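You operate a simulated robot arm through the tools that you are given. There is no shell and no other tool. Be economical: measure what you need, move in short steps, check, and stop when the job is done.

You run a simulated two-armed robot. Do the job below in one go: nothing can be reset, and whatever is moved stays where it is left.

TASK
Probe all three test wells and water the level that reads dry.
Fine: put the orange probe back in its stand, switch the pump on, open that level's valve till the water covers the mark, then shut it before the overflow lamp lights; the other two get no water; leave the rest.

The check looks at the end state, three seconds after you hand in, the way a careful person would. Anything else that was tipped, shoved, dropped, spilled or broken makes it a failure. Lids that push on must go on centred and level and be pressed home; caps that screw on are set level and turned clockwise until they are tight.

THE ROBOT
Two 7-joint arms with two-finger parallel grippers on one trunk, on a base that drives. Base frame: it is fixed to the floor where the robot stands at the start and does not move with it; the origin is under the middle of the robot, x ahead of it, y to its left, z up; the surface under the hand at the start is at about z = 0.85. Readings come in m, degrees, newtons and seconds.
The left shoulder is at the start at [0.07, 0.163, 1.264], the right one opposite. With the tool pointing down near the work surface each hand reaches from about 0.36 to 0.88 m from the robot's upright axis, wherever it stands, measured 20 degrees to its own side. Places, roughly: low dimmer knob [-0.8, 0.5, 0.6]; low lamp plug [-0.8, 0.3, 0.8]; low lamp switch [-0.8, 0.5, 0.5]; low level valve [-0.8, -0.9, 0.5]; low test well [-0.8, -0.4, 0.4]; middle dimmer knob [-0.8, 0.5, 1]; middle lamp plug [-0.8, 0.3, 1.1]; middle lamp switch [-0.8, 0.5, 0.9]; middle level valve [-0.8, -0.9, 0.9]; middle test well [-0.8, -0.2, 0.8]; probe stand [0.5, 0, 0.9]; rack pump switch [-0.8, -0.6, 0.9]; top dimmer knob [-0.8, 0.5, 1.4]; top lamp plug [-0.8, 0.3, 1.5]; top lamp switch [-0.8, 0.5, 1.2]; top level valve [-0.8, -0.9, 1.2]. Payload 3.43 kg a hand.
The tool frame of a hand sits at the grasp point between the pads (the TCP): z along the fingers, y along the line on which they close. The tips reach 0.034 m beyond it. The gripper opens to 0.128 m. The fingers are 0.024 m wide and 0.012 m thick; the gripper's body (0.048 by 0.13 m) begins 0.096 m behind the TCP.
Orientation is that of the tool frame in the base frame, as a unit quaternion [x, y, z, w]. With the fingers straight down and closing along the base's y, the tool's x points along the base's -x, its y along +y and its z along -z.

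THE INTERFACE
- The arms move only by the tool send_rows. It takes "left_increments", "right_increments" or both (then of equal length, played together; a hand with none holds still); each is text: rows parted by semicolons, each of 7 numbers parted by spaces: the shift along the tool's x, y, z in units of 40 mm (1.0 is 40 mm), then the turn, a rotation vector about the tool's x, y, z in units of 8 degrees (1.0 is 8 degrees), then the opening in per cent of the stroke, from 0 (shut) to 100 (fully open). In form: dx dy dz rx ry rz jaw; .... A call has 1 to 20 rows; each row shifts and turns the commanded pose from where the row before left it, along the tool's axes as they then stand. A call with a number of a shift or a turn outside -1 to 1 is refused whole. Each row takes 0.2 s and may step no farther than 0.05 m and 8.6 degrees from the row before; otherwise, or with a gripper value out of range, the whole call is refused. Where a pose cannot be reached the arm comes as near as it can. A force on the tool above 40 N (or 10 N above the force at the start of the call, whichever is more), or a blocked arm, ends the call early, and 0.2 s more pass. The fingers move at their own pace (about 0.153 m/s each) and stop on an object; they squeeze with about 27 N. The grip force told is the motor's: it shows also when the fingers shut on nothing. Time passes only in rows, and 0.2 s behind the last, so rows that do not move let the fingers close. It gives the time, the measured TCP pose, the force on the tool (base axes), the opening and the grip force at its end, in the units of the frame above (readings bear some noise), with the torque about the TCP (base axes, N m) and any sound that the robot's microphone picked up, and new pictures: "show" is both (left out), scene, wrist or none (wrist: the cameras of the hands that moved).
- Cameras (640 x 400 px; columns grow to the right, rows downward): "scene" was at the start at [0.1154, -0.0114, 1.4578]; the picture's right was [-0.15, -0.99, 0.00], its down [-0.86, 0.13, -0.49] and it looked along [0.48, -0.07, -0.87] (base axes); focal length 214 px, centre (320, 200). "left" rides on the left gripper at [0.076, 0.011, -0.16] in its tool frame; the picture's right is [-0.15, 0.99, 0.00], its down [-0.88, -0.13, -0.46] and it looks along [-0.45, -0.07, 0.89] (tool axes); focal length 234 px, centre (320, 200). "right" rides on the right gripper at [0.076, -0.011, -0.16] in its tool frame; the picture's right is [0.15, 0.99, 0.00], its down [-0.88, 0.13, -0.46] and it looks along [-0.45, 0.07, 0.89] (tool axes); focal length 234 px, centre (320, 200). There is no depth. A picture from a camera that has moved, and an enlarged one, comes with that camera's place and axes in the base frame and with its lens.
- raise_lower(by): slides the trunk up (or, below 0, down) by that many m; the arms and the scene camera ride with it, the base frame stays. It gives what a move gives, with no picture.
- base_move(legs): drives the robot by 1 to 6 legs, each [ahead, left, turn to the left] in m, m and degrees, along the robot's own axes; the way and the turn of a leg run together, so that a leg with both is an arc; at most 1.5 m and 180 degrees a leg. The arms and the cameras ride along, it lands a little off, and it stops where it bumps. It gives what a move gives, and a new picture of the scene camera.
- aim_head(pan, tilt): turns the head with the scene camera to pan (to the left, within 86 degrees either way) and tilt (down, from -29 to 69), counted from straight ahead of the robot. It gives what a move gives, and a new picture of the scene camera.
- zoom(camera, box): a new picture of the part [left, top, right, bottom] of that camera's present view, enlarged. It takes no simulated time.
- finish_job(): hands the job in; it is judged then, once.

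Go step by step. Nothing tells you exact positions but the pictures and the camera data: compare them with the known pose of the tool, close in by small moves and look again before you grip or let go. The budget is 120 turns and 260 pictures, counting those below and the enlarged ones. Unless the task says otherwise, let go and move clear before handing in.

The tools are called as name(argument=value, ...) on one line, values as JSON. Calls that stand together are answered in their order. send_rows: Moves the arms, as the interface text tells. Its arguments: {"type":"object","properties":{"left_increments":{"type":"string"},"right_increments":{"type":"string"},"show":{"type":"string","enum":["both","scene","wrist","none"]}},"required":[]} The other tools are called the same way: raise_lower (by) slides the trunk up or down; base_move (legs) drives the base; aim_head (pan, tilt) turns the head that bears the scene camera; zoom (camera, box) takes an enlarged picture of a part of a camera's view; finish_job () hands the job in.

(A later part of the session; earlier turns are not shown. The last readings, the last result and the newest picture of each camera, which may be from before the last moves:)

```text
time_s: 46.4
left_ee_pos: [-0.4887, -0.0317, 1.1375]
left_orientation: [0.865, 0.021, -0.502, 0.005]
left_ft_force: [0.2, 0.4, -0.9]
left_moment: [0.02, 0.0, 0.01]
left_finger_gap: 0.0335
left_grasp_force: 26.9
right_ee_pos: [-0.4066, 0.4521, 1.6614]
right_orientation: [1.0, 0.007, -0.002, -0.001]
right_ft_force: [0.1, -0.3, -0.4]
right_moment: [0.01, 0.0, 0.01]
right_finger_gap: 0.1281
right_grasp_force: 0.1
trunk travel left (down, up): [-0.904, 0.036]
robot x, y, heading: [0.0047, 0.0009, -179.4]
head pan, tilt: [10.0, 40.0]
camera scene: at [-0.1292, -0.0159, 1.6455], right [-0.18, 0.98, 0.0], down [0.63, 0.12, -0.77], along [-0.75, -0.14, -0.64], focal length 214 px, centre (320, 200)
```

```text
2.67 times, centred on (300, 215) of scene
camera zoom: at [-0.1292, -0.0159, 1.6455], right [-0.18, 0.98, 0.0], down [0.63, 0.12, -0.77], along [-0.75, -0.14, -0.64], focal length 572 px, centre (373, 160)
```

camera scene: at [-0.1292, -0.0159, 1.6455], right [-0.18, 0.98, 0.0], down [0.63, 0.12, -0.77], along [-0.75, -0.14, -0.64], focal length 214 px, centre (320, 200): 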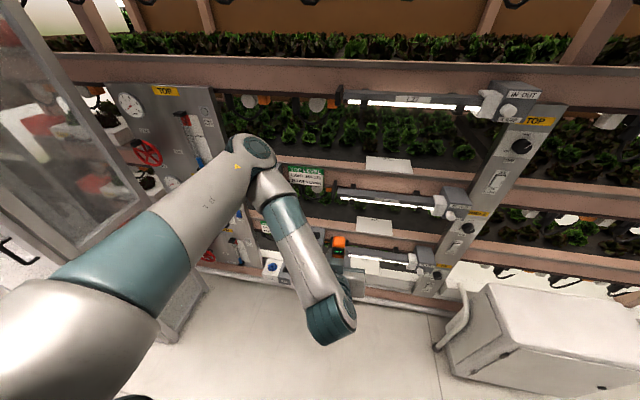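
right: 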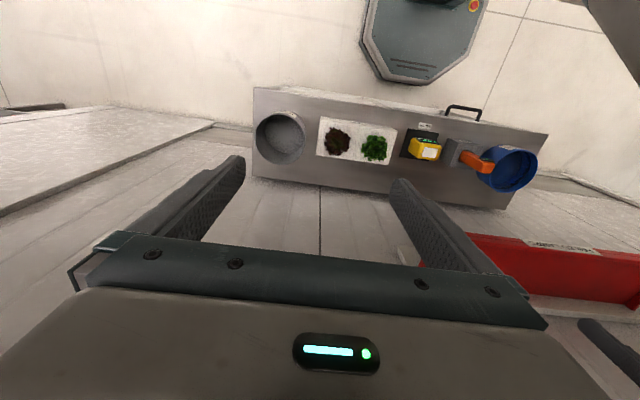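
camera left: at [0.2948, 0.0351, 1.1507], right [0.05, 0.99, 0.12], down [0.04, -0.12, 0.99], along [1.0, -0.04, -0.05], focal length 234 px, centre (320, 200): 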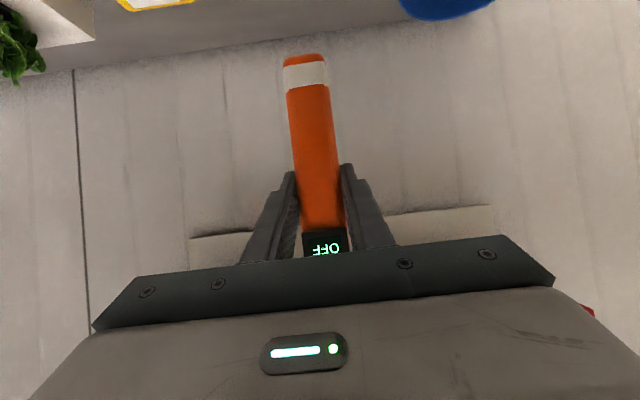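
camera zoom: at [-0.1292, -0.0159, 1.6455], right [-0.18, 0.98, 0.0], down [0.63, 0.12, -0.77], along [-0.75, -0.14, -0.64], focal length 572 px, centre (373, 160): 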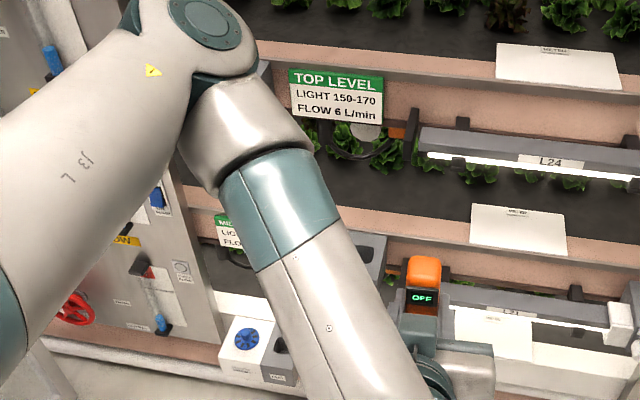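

Triangulated: middle well ≈(-0.823, -0.168, 0.829), top ≈(-0.823, -0.359, 1.19). I lower the trunk and drive up in front of the middle well.

raise_lower(by=-0.15)

base_move(legs=[[0.18, 0.136, -0.7]])

zoom(camera="left", box=[0, 0, 640, 400])

```text
time_s: 48.2
left_ee_pos: [-0.4884, -0.0307, 0.9871]
left_orientation: [0.865, 0.021, -0.501, 0.005]
left_ft_force: [0.4, 0.1, -1.4]
left_moment: [0.0, -0.03, -0.03]
left_finger_gap: 0.0336
left_grasp_force: 26.9
right_ee_pos: [-0.4072, 0.4523, 1.512]
right_orientation: [1.0, 0.007, 0.0, -0.002]
right_ft_force: [-0.2, 0.4, -0.5]
right_moment: [-0.03, 0.0, -0.01]
right_finger_gap: 0.1281
right_grasp_force: 0.0
trunk travel left (down, up): [-0.754, 0.186]
robot x, y, heading: [0.0061, -0.0, -179.2]
head pan, tilt: [10.0, 40.0]
```

```text
time_s: 49.9
left_ee_pos: [-0.6657, -0.1615, 0.9884]
left_orientation: [0.865, 0.015, -0.502, 0.003]
left_ft_force: [0.1, -0.4, -0.6]
left_moment: [0.03, -0.04, 0.04]
left_finger_gap: 0.0335
left_grasp_force: 27.1
right_ee_pos: [-0.5747, 0.3223, 1.512]
right_orientation: [1.0, -0.001, -0.002, 0.0]
right_ft_force: [0.8, 0.9, -1.1]
right_moment: [0.02, 0.02, 0.02]
right_finger_gap: 0.1279
right_grasp_force: 0.1
trunk travel left (down, up): [-0.754, 0.186]
robot x, y, heading: [-0.1738, -0.1347, 179.5]
head pan, tilt: [10.0, 40.0]
camera scene: at [-0.3046, -0.151, 1.4957], right [-0.17, 0.99, 0.0], down [0.63, 0.11, -0.77], along [-0.76, -0.13, -0.64], focal length 214 px, centre (320, 200)
```

scene: 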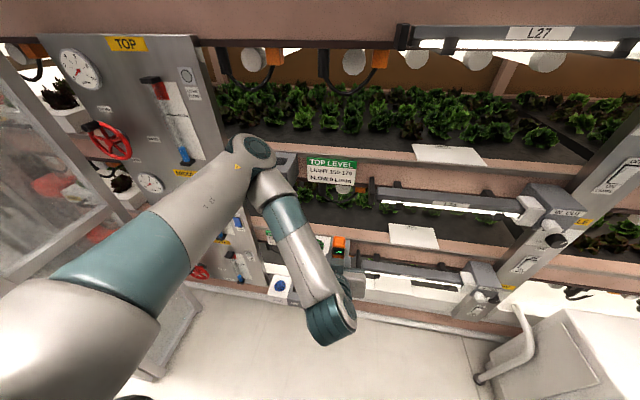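

```text
1.00 times, centred on (320, 200) of left (not enlarged: the box is as wide or as high as the picture)
camera zoom: at [-0.4886, -0.1673, 1.001], right [-0.05, -0.99, 0.12], down [-0.04, 0.12, 0.99], along [-1.0, 0.04, -0.05], focal length 234 px, centre (320, 200)
```

zoom: 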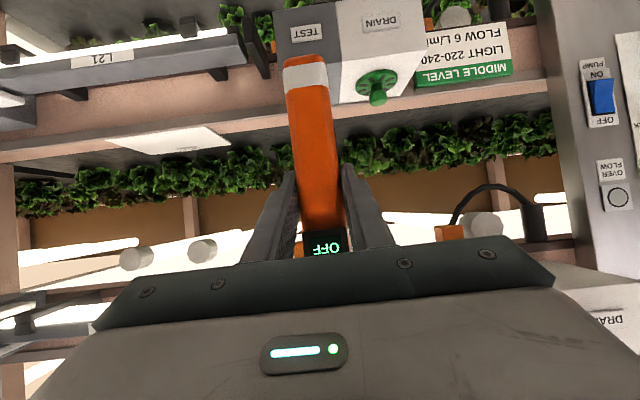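

zoom(camera="left", box=[240, 0, 440, 125])

zoom(camera="scene", box=[250, 190, 410, 290])

```text
3.20 times, centred on (340, 62) of left
camera zoom: at [-0.4886, -0.1673, 1.001], right [-0.05, -0.99, 0.12], down [-0.04, 0.12, 0.99], along [-1.0, 0.04, -0.05], focal length 749 px, centre (256, 640)
```

zoom: 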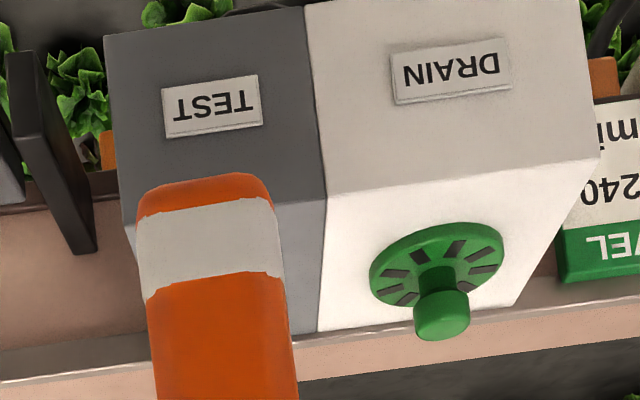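

```text
4.00 times, centred on (330, 240) of scene
camera zoom: at [-0.3046, -0.151, 1.4957], right [-0.17, 0.99, 0.0], down [0.63, 0.11, -0.77], along [-0.76, -0.13, -0.64], focal length 858 px, centre (280, 40)
```

zoom: 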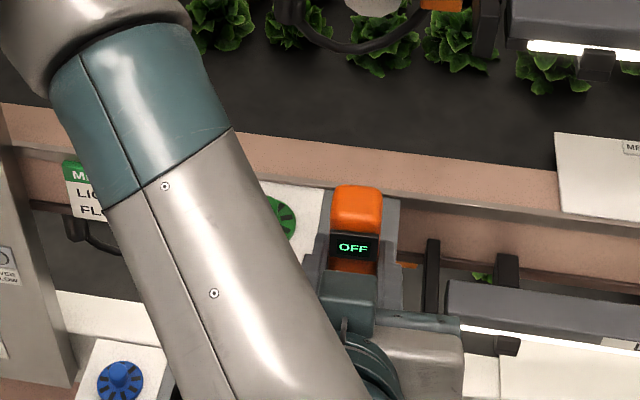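

I move the probe to hover about 4–5 cm above the middle well and check alignment.

send_rows(left_increments="-0.38 0.02 0.65 0 0 0 0;-0.38 0.02 0.65 0 0 0 0;-0.38 0.02 0.65 0 0 0 0;-0.38 0.02 0.65 0 0 0 0;-0.38 0.02 0.65 0 0 0 0;0 0 0 0 0 0 0", show="none")

zoom(camera="left", box=[220, 0, 420, 125])

zoom(camera="scene", box=[250, 150, 410, 250])

```text
time_s: 51.3
left_ee_pos: [-0.8157, -0.1683, 0.9907]
left_orientation: [0.865, 0.013, -0.501, 0.0]
left_ft_force: [0.1, -0.2, -1.4]
left_moment: [0.02, 0.01, 0.02]
left_finger_gap: 0.0333
left_grasp_force: 26.8
right_ee_pos: [-0.5766, 0.3211, 1.5116]
right_orientation: [1.0, -0.001, -0.001, -0.001]
right_ft_force: [-0.6, 0.1, -1.3]
right_moment: [0.02, 0.03, 0.01]
right_finger_gap: 0.1283
right_grasp_force: 0.1
trunk travel left (down, up): [-0.754, 0.186]
robot x, y, heading: [-0.1678, -0.1367, 179.8]
head pan, tilt: [10.0, 40.0]
```

```text
3.20 times, centred on (320, 62) of left
camera zoom: at [-0.6395, -0.1756, 1.0029], right [-0.05, -0.99, 0.12], down [-0.04, 0.12, 0.99], along [-1.0, 0.04, -0.05], focal length 749 px, centre (320, 640)
```

zoom: 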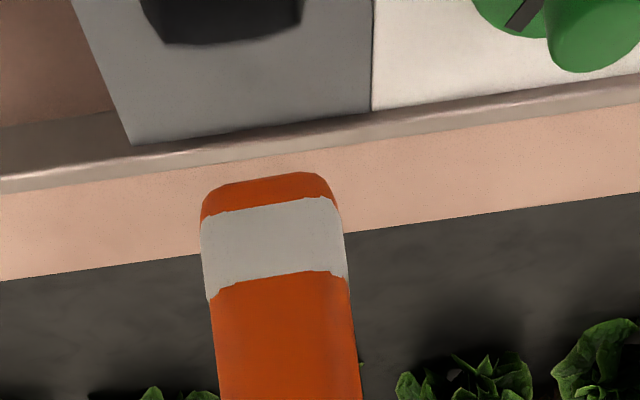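

```text
4.00 times, centred on (330, 200) of scene
camera zoom: at [-0.3057, -0.1518, 1.4956], right [-0.17, 0.99, 0.0], down [0.63, 0.11, -0.77], along [-0.75, -0.13, -0.64], focal length 858 px, centre (280, 200)
```

zoom: 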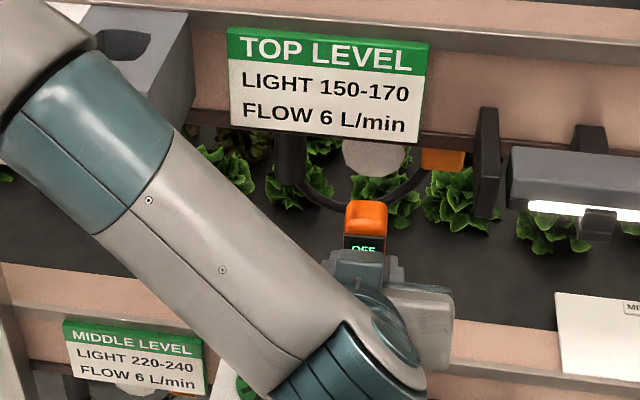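

The hole is centred near (-0.812, -0.163), so the probe should shift about 11 mm back and 6.5 mm in +y. I adjust and lower a bit.

send_rows(left_increments="0.14 -0.16 -0.24 0 0 0 0;0 0 0 0 0 0 0", show="none")

raise_lower(by=-0.03)

zoom(camera="left", box=[220, 0, 420, 125])

```text
time_s: 51.9
left_ee_pos: [-0.8043, -0.1616, 0.9883]
left_orientation: [0.865, 0.015, -0.502, 0.002]
left_ft_force: [-0.2, -0.9, -0.4]
left_moment: [0.01, 0.01, -0.02]
left_finger_gap: 0.0334
left_grasp_force: 27.3
right_ee_pos: [-0.5765, 0.3214, 1.5125]
right_orientation: [1.0, 0.0, -0.002, -0.002]
right_ft_force: [-0.2, -0.6, 0.9]
right_moment: [0.01, -0.01, 0.02]
right_finger_gap: 0.1279
right_grasp_force: 0.1
trunk travel left (down, up): [-0.754, 0.186]
robot x, y, heading: [-0.1706, -0.1369, 179.8]
head pan, tilt: [10.0, 40.0]
```

```text
time_s: 52.6
left_ee_pos: [-0.8052, -0.1612, 0.9589]
left_orientation: [0.865, 0.015, -0.502, 0.002]
left_ft_force: [0.7, -0.3, -0.9]
left_moment: [0.05, -0.02, -0.02]
left_finger_gap: 0.0335
left_grasp_force: 27.0
right_ee_pos: [-0.5757, 0.321, 1.4818]
right_orientation: [1.0, -0.002, -0.001, -0.001]
right_ft_force: [0.2, 0.5, 0.3]
right_moment: [-0.01, 0.01, 0.0]
right_finger_gap: 0.1282
right_grasp_force: 0.0
trunk travel left (down, up): [-0.724, 0.216]
robot x, y, heading: [-0.1716, -0.1367, 179.6]
head pan, tilt: [10.0, 40.0]
```

```text
3.20 times, centred on (320, 62) of left
camera zoom: at [-0.6285, -0.1687, 0.9717], right [-0.05, -0.99, 0.12], down [-0.04, 0.12, 0.99], along [-1.0, 0.04, -0.05], focal length 749 px, centre (320, 640)
```

zoom: 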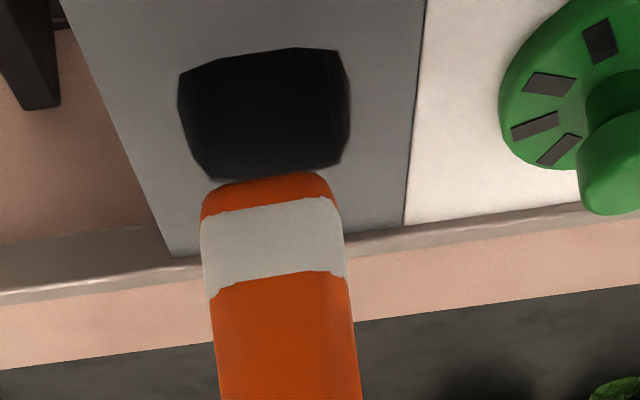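

The slot lies straight under the probe. I lower into the well in steps, watching the force.

raise_lower(by=-0.04)

zoom(camera="left", box=[220, 0, 420, 125])

```text
time_s: 53.5
left_ee_pos: [-0.8042, -0.1636, 0.9182]
left_orientation: [0.864, 0.013, -0.503, 0.001]
left_ft_force: [-0.2, -0.5, -0.7]
left_moment: [0.0, -0.02, 0.0]
left_finger_gap: 0.0335
left_grasp_force: 26.5
right_ee_pos: [-0.577, 0.3216, 1.4413]
right_orientation: [1.0, -0.001, -0.002, -0.001]
right_ft_force: [1.0, -0.7, -0.1]
right_moment: [0.04, 0.0, 0.0]
right_finger_gap: 0.1278
right_grasp_force: 0.0
trunk travel left (down, up): [-0.684, 0.256]
robot x, y, heading: [-0.1722, -0.1381, 179.4]
head pan, tilt: [10.0, 40.0]
```

```text
3.20 times, centred on (320, 62) of left
camera zoom: at [-0.6284, -0.1687, 0.9318], right [-0.05, -0.99, 0.12], down [-0.04, 0.12, 0.99], along [-1.0, 0.04, -0.05], focal length 749 px, centre (320, 640)
```

zoom: 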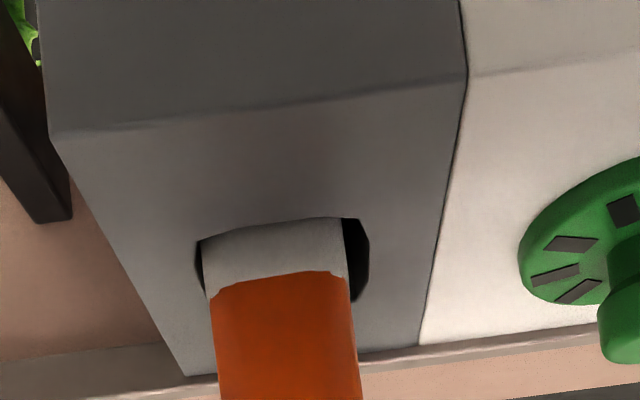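

It's entering. I nudge 2 mm to centre and lower further.

send_rows(left_increments="-0.03 0.045 0.05 0 0 0 0", show="none")

raise_lower(by=-0.03)

zoom(camera="left", box=[160, 0, 480, 200])

zoom(camera="left", box=[280, 210, 370, 270])

```text
time_s: 53.9
left_ee_pos: [-0.8056, -0.1631, 0.9178]
left_orientation: [0.865, 0.014, -0.502, 0.001]
left_ft_force: [-1.1, 0.1, -1.5]
left_moment: [-0.01, -0.03, -0.04]
left_finger_gap: 0.0337
left_grasp_force: 27.0
right_ee_pos: [-0.5754, 0.3211, 1.4421]
right_orientation: [1.0, -0.001, -0.002, -0.002]
right_ft_force: [0.5, 0.1, 0.2]
right_moment: [-0.01, -0.01, -0.01]
right_finger_gap: 0.1278
right_grasp_force: 0.0
trunk travel left (down, up): [-0.684, 0.256]
robot x, y, heading: [-0.1694, -0.1364, 179.7]
head pan, tilt: [10.0, 40.0]
```

```text
time_s: 54.6
left_ee_pos: [-0.8062, -0.163, 0.8879]
left_orientation: [0.865, 0.014, -0.502, 0.001]
left_ft_force: [0.6, -0.9, -0.5]
left_moment: [0.04, -0.05, -0.01]
left_finger_gap: 0.0335
left_grasp_force: 26.9
right_ee_pos: [-0.576, 0.321, 1.4116]
right_orientation: [1.0, -0.001, -0.002, -0.002]
right_ft_force: [0.1, -0.9, -0.5]
right_moment: [0.01, 0.03, 0.01]
right_finger_gap: 0.1281
right_grasp_force: 0.1
trunk travel left (down, up): [-0.654, 0.286]
robot x, y, heading: [-0.1722, -0.1387, 179.7]
head pan, tilt: [10.0, 40.0]
```

```text
2.00 times, centred on (320, 100) of left
camera zoom: at [-0.6304, -0.1699, 0.9019], right [-0.05, -0.99, 0.12], down [-0.04, 0.12, 0.99], along [-1.0, 0.04, -0.05], focal length 468 px, centre (320, 400)
```

zoom: 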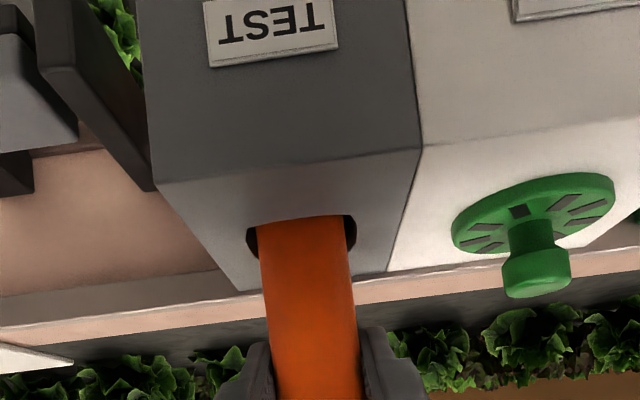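

```text
6.67 times, centred on (325, 240) of left
camera zoom: at [-0.6304, -0.1699, 0.9019], right [-0.05, -0.99, 0.12], down [-0.04, 0.12, 0.99], along [-1.0, 0.04, -0.05], focal length 1561 px, centre (287, -67)
```

zoom: 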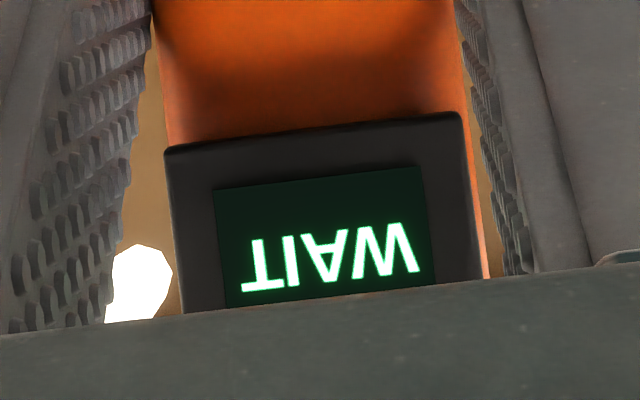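

The display shows WAIT, so I wait for the reading.

send_rows(left_increments="0 0 0 0 0 0 0;0 0 0 0 0 0 0;0 0 0 0 0 0 0;0 0 0 0 0 0 0;0 0 0 0 0 0 0;0 0 0 0 0 0 0;0 0 0 0 0 0 0;0 0 0 0 0 0 0;0 0 0 0 0 0 0;0 0 0 0 0 0 0;0 0 0 0 0 0 0;0 0 0 0 0 0 0;0 0 0 0 0 0 0;0 0 0 0 0 0 0;0 0 0 0 0 0 0", show="none")

zoom(camera="left", box=[280, 210, 370, 270])

```text
time_s: 57.8
left_ee_pos: [-0.8069, -0.1644, 0.8882]
left_orientation: [0.865, 0.014, -0.502, 0.001]
left_ft_force: [-0.8, -0.4, -0.3]
left_moment: [-0.01, -0.02, -0.02]
left_finger_gap: 0.0336
left_grasp_force: 26.6
right_ee_pos: [-0.577, 0.3209, 1.4102]
right_orientation: [1.0, -0.002, -0.001, -0.002]
right_ft_force: [-0.1, -0.8, 0.0]
right_moment: [0.01, 0.0, 0.0]
right_finger_gap: 0.1281
right_grasp_force: 0.1
trunk travel left (down, up): [-0.654, 0.286]
robot x, y, heading: [-0.1727, -0.1355, 179.6]
head pan, tilt: [10.0, 40.0]
```

```text
6.67 times, centred on (325, 240) of left
camera zoom: at [-0.6306, -0.17, 0.9016], right [-0.05, -0.99, 0.12], down [-0.04, 0.12, 0.99], along [-1.0, 0.04, -0.05], focal length 1561 px, centre (287, -67)
```

zoom: 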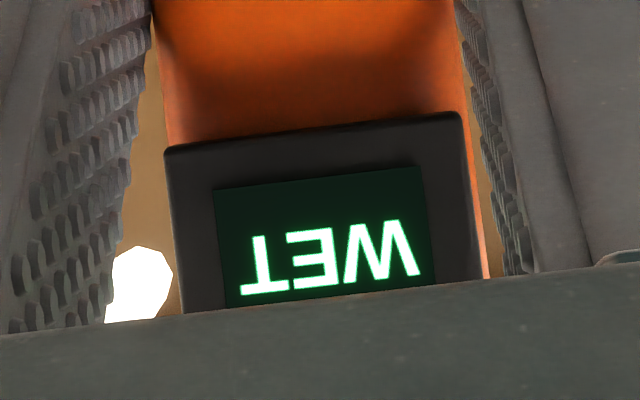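

Middle reads WET. I lift out, retract and move over to the low well.

raise_lower(by=0.115)

send_rows(left_increments="0.38 0 -0.66 0 0 0 0;0.38 0 -0.66 0 0 0 0;0.38 0 -0.66 0 0 0 0;0.38 0 -0.66 0 0 0 0", show="none")

base_move(legs=[[0, 0.19, 0.4]])

zoom(camera="left", box=[0, 0, 640, 400])

```text
time_s: 59.3
left_ee_pos: [-0.8063, -0.1624, 1.0023]
left_orientation: [0.865, 0.014, -0.502, 0.001]
left_ft_force: [-0.1, 0.3, -1.2]
left_moment: [-0.03, -0.01, 0.01]
left_finger_gap: 0.0335
left_grasp_force: 26.8
right_ee_pos: [-0.5768, 0.3203, 1.5256]
right_orientation: [1.0, -0.001, 0.0, -0.002]
right_ft_force: [0.3, 0.2, -0.5]
right_moment: [0.0, -0.01, 0.03]
right_finger_gap: 0.128
right_grasp_force: 0.0
trunk travel left (down, up): [-0.769, 0.171]
robot x, y, heading: [-0.1721, -0.1345, 179.9]
head pan, tilt: [10.0, 40.0]
```

```text
time_s: 60.3
left_ee_pos: [-0.6861, -0.1575, 1.0049]
left_orientation: [0.865, 0.013, -0.502, 0.001]
left_ft_force: [0.7, -0.5, -0.5]
left_moment: [0.02, 0.0, 0.01]
left_finger_gap: 0.0337
left_grasp_force: 26.4
right_ee_pos: [-0.5761, 0.3221, 1.5274]
right_orientation: [1.0, 0.0, 0.0, -0.001]
right_ft_force: [-0.2, 0.3, 0.6]
right_moment: [0.0, 0.03, -0.02]
right_finger_gap: 0.1281
right_grasp_force: 0.0
trunk travel left (down, up): [-0.769, 0.171]
robot x, y, heading: [-0.1721, -0.1369, 179.8]
head pan, tilt: [10.0, 40.0]
```

```text
time_s: 61.8
left_ee_pos: [-0.6863, -0.3455, 1.0049]
left_orientation: [0.865, 0.016, -0.501, 0.003]
left_ft_force: [0.3, -0.5, -1.1]
left_moment: [0.01, 0.01, 0.01]
left_finger_gap: 0.0334
left_grasp_force: 26.6
right_ee_pos: [-0.5804, 0.1363, 1.5256]
right_orientation: [1.0, 0.003, -0.001, 0.0]
right_ft_force: [0.7, 0.5, 0.4]
right_moment: [-0.03, -0.01, 0.01]
right_finger_gap: 0.1279
right_grasp_force: 0.2
trunk travel left (down, up): [-0.769, 0.171]
robot x, y, heading: [-0.1701, -0.3212, -180.0]
head pan, tilt: [10.0, 40.0]
camera scene: at [-0.3059, -0.3349, 1.5106], right [-0.18, 0.98, 0.0], down [0.63, 0.11, -0.77], along [-0.75, -0.14, -0.64], focal length 214 px, centre (320, 200)
```

scene: 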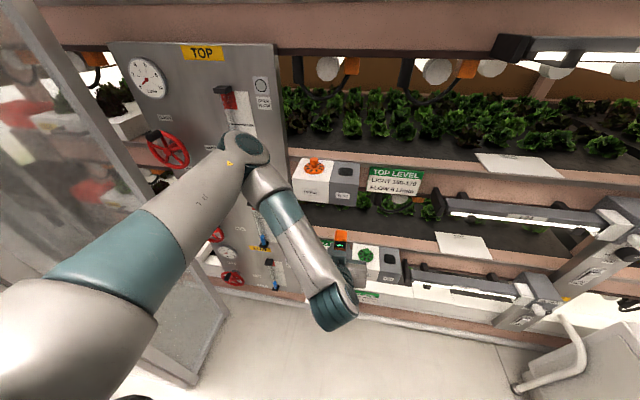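

```text
1.00 times, centred on (320, 200) of left (not enlarged: the box is as wide or as high as the picture)
camera zoom: at [-0.511, -0.3509, 1.0173], right [-0.04, -0.99, 0.12], down [-0.05, 0.12, 0.99], along [-1.0, 0.03, -0.05], focal length 234 px, centre (320, 200)
```

zoom: 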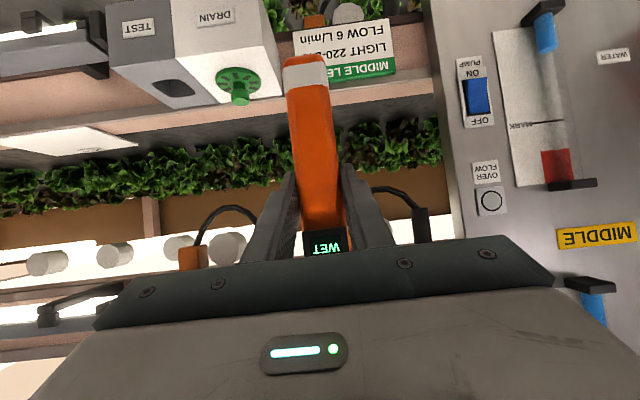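

I lower the trunk toward the low well and look.

raise_lower(by=-0.33)

zoom(camera="left", box=[0, 0, 640, 400])

zoom(camera="scene", box=[0, 0, 640, 400])

```text
time_s: 65.1
left_ee_pos: [-0.6864, -0.3477, 0.6734]
left_orientation: [0.865, 0.018, -0.501, 0.004]
left_ft_force: [-0.6, 0.1, -1.6]
left_moment: [0.02, -0.03, 0.0]
left_finger_gap: 0.0337
left_grasp_force: 27.0
right_ee_pos: [-0.5803, 0.133, 1.1968]
right_orientation: [1.0, 0.003, -0.002, -0.002]
right_ft_force: [-0.8, -0.4, 0.2]
right_moment: [0.0, 0.0, 0.0]
right_finger_gap: 0.128
right_grasp_force: 0.1
trunk travel left (down, up): [-0.439, 0.501]
robot x, y, heading: [-0.1708, -0.3225, -180.1]
head pan, tilt: [10.0, 40.0]
```

```text
1.00 times, centred on (320, 200) of left (not enlarged: the box is as wide or as high as the picture)
camera zoom: at [-0.5107, -0.3527, 0.6874], right [-0.04, -0.99, 0.12], down [-0.05, 0.12, 0.99], along [-1.0, 0.03, -0.05], focal length 234 px, centre (320, 200)
```

zoom: 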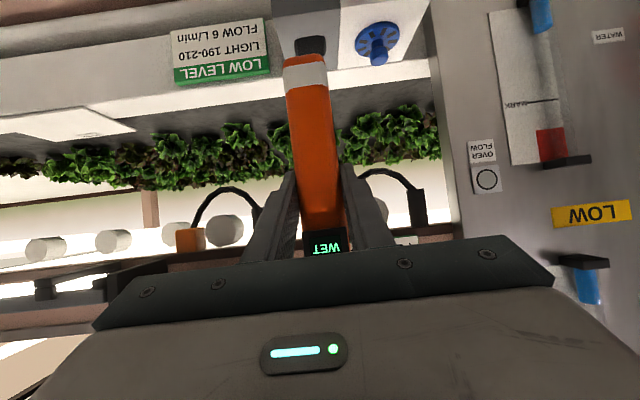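

```text
1.00 times, centred on (320, 200) of scene (not enlarged: the box is as wide or as high as the picture)
camera zoom: at [-0.3056, -0.3377, 1.1806], right [-0.18, 0.98, 0.0], down [0.63, 0.11, -0.77], along [-0.75, -0.13, -0.64], focal length 214 px, centre (320, 200)
```

zoom: 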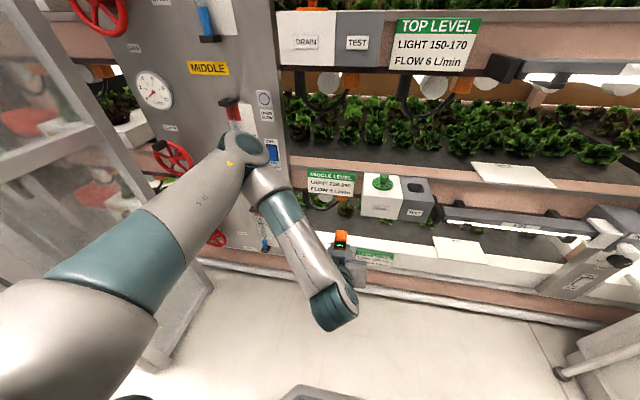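

Low well ≈(-0.815, -0.356, 0.465). I hover over it and check.

send_rows(left_increments="-0.375 0.02 0.65 0 0 0 0;-0.375 0.02 0.65 0 0 0 0;-0.375 0.02 0.65 0 0 0 0;-0.375 0.02 0.65 0 0 0 0;0 0 0 0 0 0 0", show="none")

raise_lower(by=-0.07)

zoom(camera="left", box=[220, 0, 420, 125])

```text
time_s: 66.3
left_ee_pos: [-0.8056, -0.3526, 0.6759]
left_orientation: [0.865, 0.017, -0.502, 0.003]
left_ft_force: [-0.4, -0.6, 0.2]
left_moment: [-0.03, -0.01, -0.01]
left_finger_gap: 0.0335
left_grasp_force: 27.1
right_ee_pos: [-0.5802, 0.1337, 1.1974]
right_orientation: [1.0, 0.002, -0.001, 0.0]
right_ft_force: [0.1, -0.9, -1.2]
right_moment: [-0.01, 0.0, 0.0]
right_finger_gap: 0.1279
right_grasp_force: 0.0
trunk travel left (down, up): [-0.439, 0.501]
robot x, y, heading: [-0.1699, -0.325, -179.9]
head pan, tilt: [10.0, 40.0]
```

```text
time_s: 67.3
left_ee_pos: [-0.8039, -0.3521, 0.6064]
left_orientation: [0.865, 0.017, -0.502, 0.002]
left_ft_force: [0.4, 0.2, -0.5]
left_moment: [0.02, -0.01, 0.0]
left_finger_gap: 0.0334
left_grasp_force: 27.0
right_ee_pos: [-0.5794, 0.1331, 1.1263]
right_orientation: [1.0, 0.003, -0.002, -0.001]
right_ft_force: [0.8, 0.4, 0.2]
right_moment: [0.0, 0.0, 0.01]
right_finger_gap: 0.1279
right_grasp_force: 0.0
trunk travel left (down, up): [-0.369, 0.571]
robot x, y, heading: [-0.1734, -0.3235, -179.8]
head pan, tilt: [10.0, 40.0]
```

```text
3.20 times, centred on (320, 62) of left
camera zoom: at [-0.6295, -0.3574, 0.6189], right [-0.04, -0.99, 0.11], down [-0.04, 0.12, 0.99], along [-1.0, 0.03, -0.05], focal length 749 px, centre (320, 640)
```

zoom: 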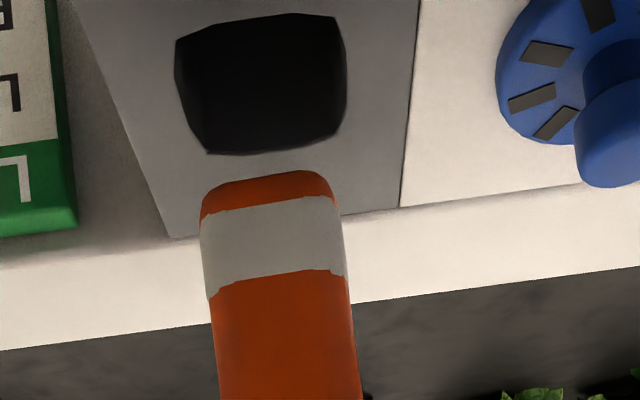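

Alignment matches the middle well's; same tiny nudge, then lower.

send_rows(left_increments="-0.03 0.04 0.05 0 0 0 0", show="none")

raise_lower(by=-0.045)

zoom(camera="left", box=[220, 0, 420, 125])

```text
time_s: 67.8
left_ee_pos: [-0.806, -0.3538, 0.6057]
left_orientation: [0.865, 0.017, -0.501, 0.002]
left_ft_force: [-1.1, -0.6, -1.4]
left_moment: [0.0, -0.02, -0.03]
left_finger_gap: 0.0337
left_grasp_force: 27.2
right_ee_pos: [-0.5803, 0.1326, 1.1261]
right_orientation: [1.0, 0.003, -0.002, -0.001]
right_ft_force: [-0.3, -0.1, -1.0]
right_moment: [0.0, 0.03, 0.01]
right_finger_gap: 0.128
right_grasp_force: 0.0
trunk travel left (down, up): [-0.369, 0.571]
robot x, y, heading: [-0.1747, -0.3203, -180.0]
head pan, tilt: [10.0, 40.0]
```

```text
time_s: 68.6
left_ee_pos: [-0.8068, -0.3534, 0.5624]
left_orientation: [0.864, 0.017, -0.504, 0.003]
left_ft_force: [-1.6, 0.2, 16.5]
left_moment: [-0.24, 0.59, -0.06]
left_finger_gap: 0.0336
left_grasp_force: 27.4
right_ee_pos: [-0.5775, 0.134, 1.0817]
right_orientation: [1.0, 0.002, -0.003, -0.001]
right_ft_force: [-0.5, 0.4, 0.5]
right_moment: [0.01, 0.0, 0.02]
right_finger_gap: 0.128
right_grasp_force: 0.0
trunk travel left (down, up): [-0.324, 0.616]
robot x, y, heading: [-0.1746, -0.3219, -179.8]
head pan, tilt: [10.0, 40.0]
```

```text
3.20 times, centred on (320, 62) of left
camera zoom: at [-0.6315, -0.359, 0.5752], right [-0.04, -0.99, 0.11], down [-0.04, 0.12, 0.99], along [-1.0, 0.03, -0.05], focal length 749 px, centre (320, 640)
```

zoom: 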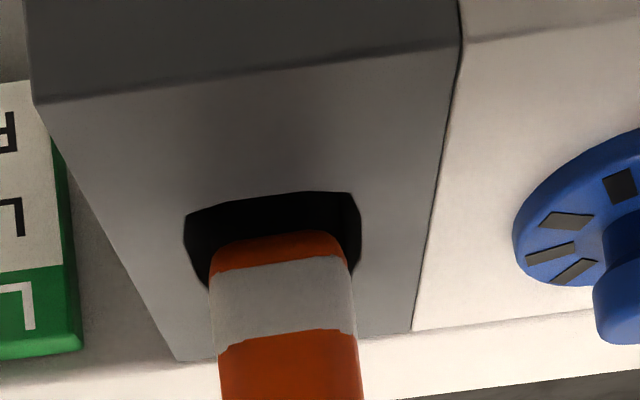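

The probe touched the far rim (16 N) and slid in the grip a little. I raise again and check.

raise_lower(by=0.03)

zoom(camera="left", box=[160, 0, 480, 200])

zoom(camera="left", box=[260, 170, 380, 270])

zoom(camera="scene", box=[280, 180, 420, 280])

```text
time_s: 69.4
left_ee_pos: [-0.8068, -0.3533, 0.5893]
left_orientation: [0.866, 0.018, -0.5, 0.004]
left_ft_force: [-1.1, -0.9, -1.3]
left_moment: [0.0, 0.0, -0.02]
left_finger_gap: 0.0336
left_grasp_force: 27.0
right_ee_pos: [-0.5802, 0.1326, 1.1095]
right_orientation: [1.0, 0.003, 0.0, -0.001]
right_ft_force: [0.6, 0.1, -0.5]
right_moment: [0.02, -0.01, 0.04]
right_finger_gap: 0.1282
right_grasp_force: 0.2
trunk travel left (down, up): [-0.354, 0.586]
robot x, y, heading: [-0.1727, -0.3192, -180.0]
head pan, tilt: [10.0, 40.0]
```

```text
2.00 times, centred on (320, 100) of left
camera zoom: at [-0.6315, -0.3594, 0.603], right [-0.04, -0.99, 0.12], down [-0.05, 0.12, 0.99], along [-1.0, 0.03, -0.05], focal length 468 px, centre (320, 400)
```

zoom: 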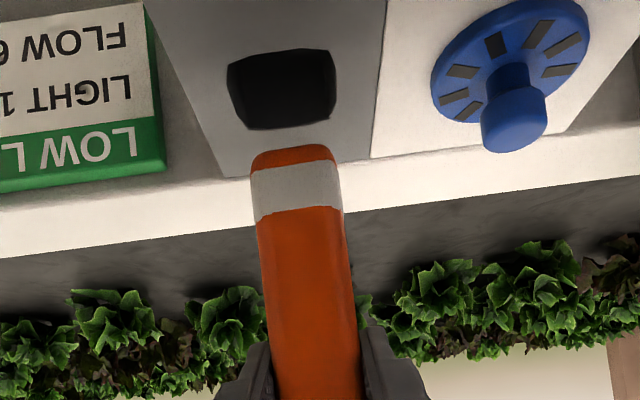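

```text
4.00 times, centred on (320, 220) of left
camera zoom: at [-0.6315, -0.3594, 0.603], right [-0.04, -0.99, 0.12], down [-0.05, 0.12, 0.99], along [-1.0, 0.03, -0.05], focal length 937 px, centre (320, 120)
```

zoom: 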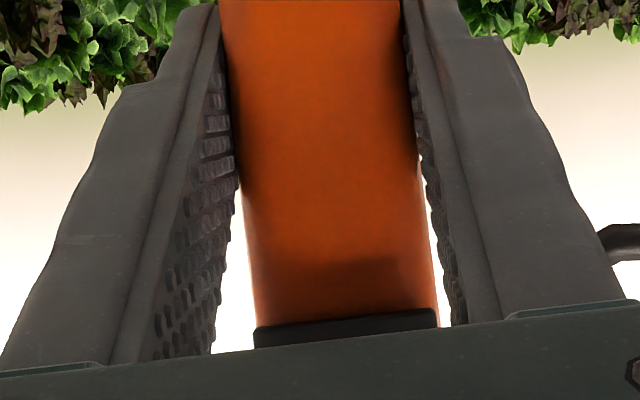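

```text
4.00 times, centred on (350, 230) of scene
camera zoom: at [-0.3063, -0.3377, 1.0954], right [-0.18, 0.98, 0.0], down [0.63, 0.11, -0.77], along [-0.75, -0.13, -0.64], focal length 858 px, centre (200, 80)
```

zoom: 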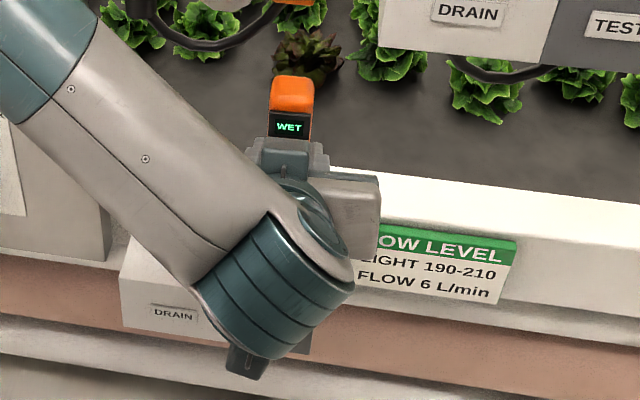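

The low box sits ~13 mm nearer than the others. I shift the probe toward the robot by that and look again.

send_rows(left_increments="0.17 -0.03 -0.29 0 0 0 0;0 0 0 0 0 0 0", show="none")

zoom(camera="left", box=[220, 0, 420, 125])

```text
time_s: 70.0
left_ee_pos: [-0.7941, -0.3536, 0.59]
left_orientation: [0.865, 0.017, -0.501, 0.002]
left_ft_force: [0.3, -0.2, -0.3]
left_moment: [-0.01, -0.05, 0.07]
left_finger_gap: 0.0334
left_grasp_force: 27.2
right_ee_pos: [-0.579, 0.1323, 1.1111]
right_orientation: [1.0, 0.002, -0.002, -0.001]
right_ft_force: [-0.2, -0.7, -0.8]
right_moment: [0.02, -0.02, -0.02]
right_finger_gap: 0.1279
right_grasp_force: 0.0
trunk travel left (down, up): [-0.354, 0.586]
robot x, y, heading: [-0.1754, -0.3204, -179.6]
head pan, tilt: [10.0, 40.0]
```

```text
3.20 times, centred on (320, 62) of left
camera zoom: at [-0.6189, -0.3582, 0.6036], right [-0.04, -0.99, 0.11], down [-0.05, 0.12, 0.99], along [-1.0, 0.03, -0.05], focal length 749 px, centre (320, 640)
```

zoom: 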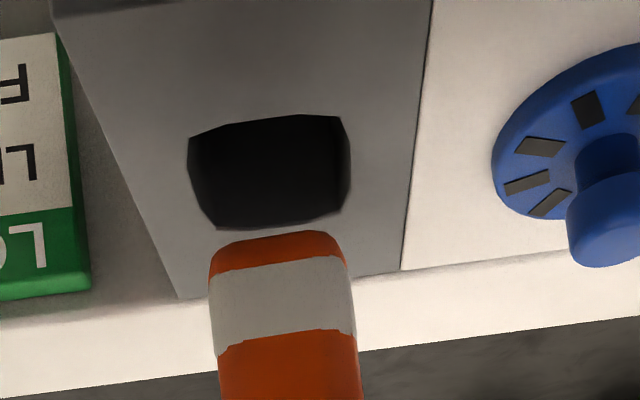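

send_rows(left_increments="-0.045 0 0.08 0 0 0 0", show="none")

raise_lower(by=-0.024)

zoom(camera="left", box=[220, 0, 420, 125])

```text
time_s: 70.4
left_ee_pos: [-0.7992, -0.3525, 0.5901]
left_orientation: [0.865, 0.018, -0.501, 0.004]
left_ft_force: [-0.2, 0.7, -0.4]
left_moment: [0.01, -0.03, -0.01]
left_finger_gap: 0.0335
left_grasp_force: 27.3
right_ee_pos: [-0.5797, 0.1329, 1.1109]
right_orientation: [1.0, 0.002, -0.002, -0.001]
right_ft_force: [-0.2, 0.8, 0.3]
right_moment: [0.04, -0.02, 0.04]
right_finger_gap: 0.1283
right_grasp_force: 0.1
trunk travel left (down, up): [-0.354, 0.586]
robot x, y, heading: [-0.17, -0.3223, -179.7]
head pan, tilt: [10.0, 40.0]
```

```text
time_s: 71.1
left_ee_pos: [-0.798, -0.3525, 0.5663]
left_orientation: [0.864, 0.018, -0.503, 0.003]
left_ft_force: [0.4, -0.1, -1.1]
left_moment: [-0.01, -0.01, 0.0]
left_finger_gap: 0.0335
left_grasp_force: 27.3
right_ee_pos: [-0.5795, 0.1335, 1.0874]
right_orientation: [1.0, 0.002, -0.002, -0.002]
right_ft_force: [-0.1, 0.2, 0.4]
right_moment: [0.02, -0.02, -0.01]
right_finger_gap: 0.1278
right_grasp_force: 0.0
trunk travel left (down, up): [-0.33, 0.61]
robot x, y, heading: [-0.1735, -0.32, -179.8]
head pan, tilt: [10.0, 40.0]
```

```text
3.20 times, centred on (320, 62) of left
camera zoom: at [-0.6224, -0.3584, 0.5798], right [-0.04, -0.99, 0.12], down [-0.04, 0.12, 0.99], along [-1.0, 0.03, -0.05], focal length 749 px, centre (320, 640)
```

zoom: 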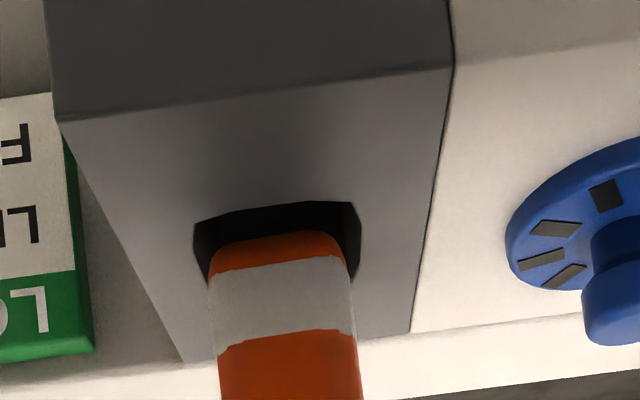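

send_rows(left_increments="0.045 0.02 -0.075 0 0 0 0", show="none")

raise_lower(by=-0.012)

zoom(camera="left", box=[220, 0, 420, 125])

```text
time_s: 71.5
left_ee_pos: [-0.7942, -0.3534, 0.566]
left_orientation: [0.864, 0.018, -0.502, 0.003]
left_ft_force: [-0.7, -0.7, -0.4]
left_moment: [-0.02, 0.01, -0.02]
left_finger_gap: 0.0335
left_grasp_force: 27.0
right_ee_pos: [-0.5796, 0.1327, 1.0871]
right_orientation: [1.0, 0.003, -0.002, 0.0]
right_ft_force: [-0.4, -0.3, 0.2]
right_moment: [-0.02, 0.01, -0.02]
right_finger_gap: 0.1279
right_grasp_force: 0.2
trunk travel left (down, up): [-0.33, 0.61]
robot x, y, heading: [-0.1701, -0.3199, -179.9]
head pan, tilt: [10.0, 40.0]
```

```text
time_s: 72.1
left_ee_pos: [-0.794, -0.3527, 0.5561]
left_orientation: [0.863, 0.018, -0.505, 0.003]
left_ft_force: [-5.8, -0.3, 18.4]
left_moment: [-0.32, 0.36, -0.11]
left_finger_gap: 0.0339
left_grasp_force: 26.7
right_ee_pos: [-0.5776, 0.133, 1.0753]
right_orientation: [1.0, 0.002, -0.002, -0.001]
right_ft_force: [-0.4, 0.4, 0.3]
right_moment: [-0.03, 0.04, 0.0]
right_finger_gap: 0.1278
right_grasp_force: 0.0
trunk travel left (down, up): [-0.318, 0.622]
robot x, y, heading: [-0.1725, -0.3235, -179.7]
head pan, tilt: [10.0, 40.0]
```

```text
3.20 times, centred on (320, 62) of left
camera zoom: at [-0.6192, -0.3585, 0.5691], right [-0.04, -0.99, 0.11], down [-0.04, 0.12, 0.99], along [-1.0, 0.03, -0.04], focal length 749 px, centre (320, 640)
```

zoom: 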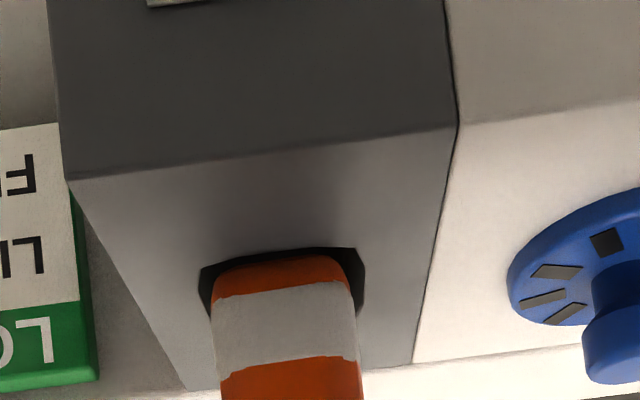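

Contact now on the near rim; the earlier contact was the far rim, so the middle is about x = -0.800. I raise slightly, centre, and lower.

raise_lower(by=0.014)

send_rows(left_increments="-0.08 0 0.135 0 0 0 0;0 0 0 0 0 0 0", show="none")

raise_lower(by=-0.016)

zoom(camera="left", box=[220, 0, 420, 125])

```text
time_s: 72.7
left_ee_pos: [-0.7941, -0.3529, 0.5667]
left_orientation: [0.865, 0.018, -0.501, 0.004]
left_ft_force: [-0.6, -0.1, -1.3]
left_moment: [-0.03, -0.03, 0.0]
left_finger_gap: 0.0335
left_grasp_force: 26.7
right_ee_pos: [-0.5803, 0.1333, 1.0896]
right_orientation: [1.0, 0.003, -0.001, -0.002]
right_ft_force: [-0.6, -0.1, 0.1]
right_moment: [0.01, -0.01, 0.01]
right_finger_gap: 0.128
right_grasp_force: 0.1
trunk travel left (down, up): [-0.332, 0.608]
robot x, y, heading: [-0.1715, -0.32, -179.8]
head pan, tilt: [10.0, 40.0]
```

```text
time_s: 73.3
left_ee_pos: [-0.8015, -0.3524, 0.5685]
left_orientation: [0.864, 0.017, -0.502, 0.003]
left_ft_force: [-0.4, -0.5, -1.8]
left_moment: [0.01, 0.08, 0.03]
left_finger_gap: 0.0332
left_grasp_force: 26.9
right_ee_pos: [-0.5791, 0.1333, 1.0906]
right_orientation: [1.0, 0.002, -0.001, -0.001]
right_ft_force: [-0.2, -0.2, 0.0]
right_moment: [0.02, 0.0, 0.01]
right_finger_gap: 0.1283
right_grasp_force: 0.0
trunk travel left (down, up): [-0.332, 0.608]
robot x, y, heading: [-0.1727, -0.3235, -180.0]
head pan, tilt: [10.0, 40.0]
```

```text
time_s: 73.9
left_ee_pos: [-0.8009, -0.3517, 0.5526]
left_orientation: [0.864, 0.017, -0.503, 0.003]
left_ft_force: [0.6, 0.0, -0.6]
left_moment: [0.02, 0.02, 0.02]
left_finger_gap: 0.0336
left_grasp_force: 26.5
right_ee_pos: [-0.5797, 0.1332, 1.0742]
right_orientation: [1.0, 0.003, -0.002, -0.001]
right_ft_force: [0.3, 0.0, -0.4]
right_moment: [0.04, 0.06, -0.01]
right_finger_gap: 0.128
right_grasp_force: 0.1
trunk travel left (down, up): [-0.316, 0.624]
robot x, y, heading: [-0.1746, -0.3218, -180.0]
head pan, tilt: [10.0, 40.0]
```

```text
3.20 times, centred on (320, 62) of left
camera zoom: at [-0.6252, -0.3584, 0.5655], right [-0.04, -0.99, 0.12], down [-0.04, 0.12, 0.99], along [-1.0, 0.03, -0.05], focal length 749 px, centre (320, 640)
```

zoom: 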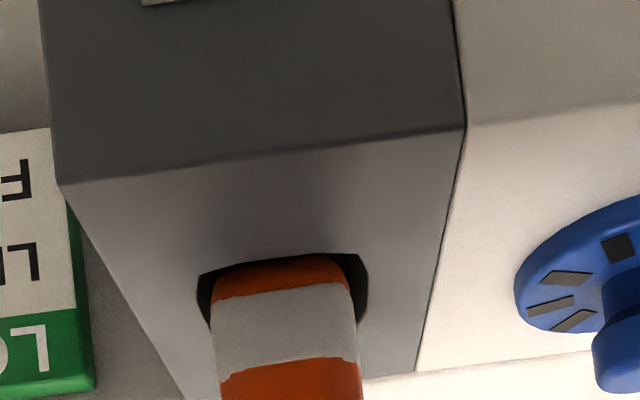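

No force now; going in. I lower in further steps.

raise_lower(by=-0.02)

zoom(camera="left", box=[220, 0, 420, 125])

```text
time_s: 74.6
left_ee_pos: [-0.8022, -0.3537, 0.5317]
left_orientation: [0.865, 0.017, -0.502, 0.003]
left_ft_force: [0.7, 0.1, -1.2]
left_moment: [0.02, -0.03, -0.03]
left_finger_gap: 0.0333
left_grasp_force: 26.8
right_ee_pos: [-0.5796, 0.1336, 1.0545]
right_orientation: [1.0, 0.003, -0.002, -0.001]
right_ft_force: [-0.3, 0.1, 0.1]
right_moment: [0.01, 0.02, 0.01]
right_finger_gap: 0.128
right_grasp_force: 0.1
trunk travel left (down, up): [-0.296, 0.644]
robot x, y, heading: [-0.1682, -0.322, -179.9]
head pan, tilt: [10.0, 40.0]
```

```text
3.20 times, centred on (320, 62) of left
camera zoom: at [-0.6252, -0.3584, 0.5455], right [-0.04, -0.99, 0.12], down [-0.04, 0.12, 0.99], along [-1.0, 0.03, -0.05], focal length 749 px, centre (320, 640)
```

zoom: 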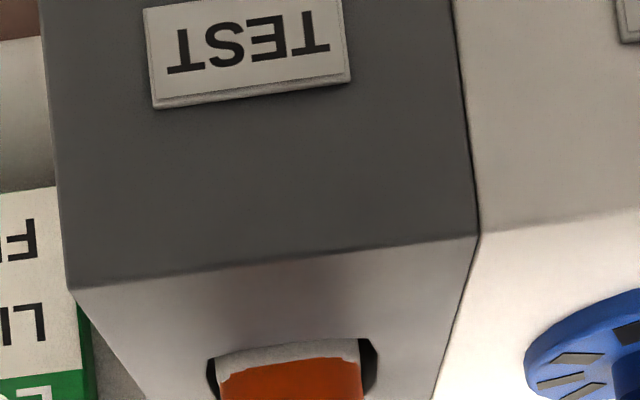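

raise_lower(by=-0.014)

send_rows(left_increments="0 0 0 0 0 0 0;0 0 0 0 0 0 0;0 0 0 0 0 0 0;0 0 0 0 0 0 0;0 0 0 0 0 0 0;0 0 0 0 0 0 0;0 0 0 0 0 0 0;0 0 0 0 0 0 0;0 0 0 0 0 0 0;0 0 0 0 0 0 0;0 0 0 0 0 0 0;0 0 0 0 0 0 0;0 0 0 0 0 0 0;0 0 0 0 0 0 0;0 0 0 0 0 0 0", show="none")

zoom(camera="scene", box=[290, 170, 390, 250])

```text
time_s: 75.2
left_ee_pos: [-0.8005, -0.3532, 0.5182]
left_orientation: [0.864, 0.017, -0.503, 0.003]
left_ft_force: [-0.5, -0.6, -0.7]
left_moment: [0.01, -0.02, 0.0]
left_finger_gap: 0.0333
left_grasp_force: 27.2
right_ee_pos: [-0.5799, 0.1337, 1.0405]
right_orientation: [1.0, 0.002, -0.001, -0.001]
right_ft_force: [0.0, 0.2, -1.0]
right_moment: [0.0, 0.03, 0.03]
right_finger_gap: 0.128
right_grasp_force: 0.1
trunk travel left (down, up): [-0.282, 0.658]
robot x, y, heading: [-0.175, -0.3214, -180.0]
head pan, tilt: [10.0, 40.0]
```

```text
time_s: 78.4
left_ee_pos: [-0.8007, -0.3534, 0.5177]
left_orientation: [0.865, 0.017, -0.502, 0.003]
left_ft_force: [-0.4, 0.2, -0.5]
left_moment: [0.02, 0.0, -0.06]
left_finger_gap: 0.0335
left_grasp_force: 27.2
right_ee_pos: [-0.5802, 0.1339, 1.0408]
right_orientation: [1.0, 0.003, -0.001, -0.001]
right_ft_force: [0.0, 0.7, -0.9]
right_moment: [0.02, -0.03, -0.02]
right_finger_gap: 0.1282
right_grasp_force: 0.0
trunk travel left (down, up): [-0.282, 0.658]
robot x, y, heading: [-0.1716, -0.3226, -180.0]
head pan, tilt: [10.0, 40.0]
```

```text
5.00 times, centred on (340, 210) of scene
camera zoom: at [-0.3057, -0.3377, 1.0235], right [-0.18, 0.98, 0.0], down [0.63, 0.11, -0.77], along [-0.75, -0.13, -0.64], focal length 1072 px, centre (220, 150)
```

zoom: 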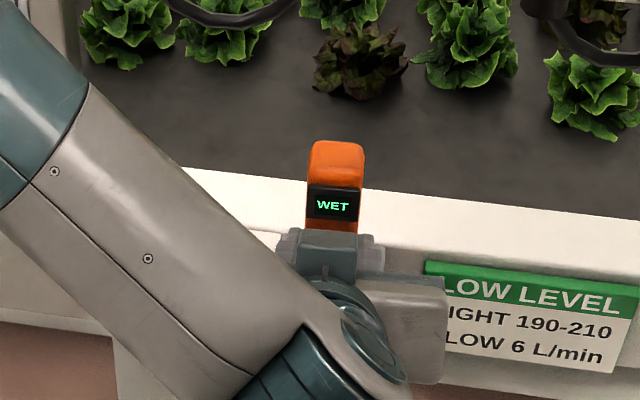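

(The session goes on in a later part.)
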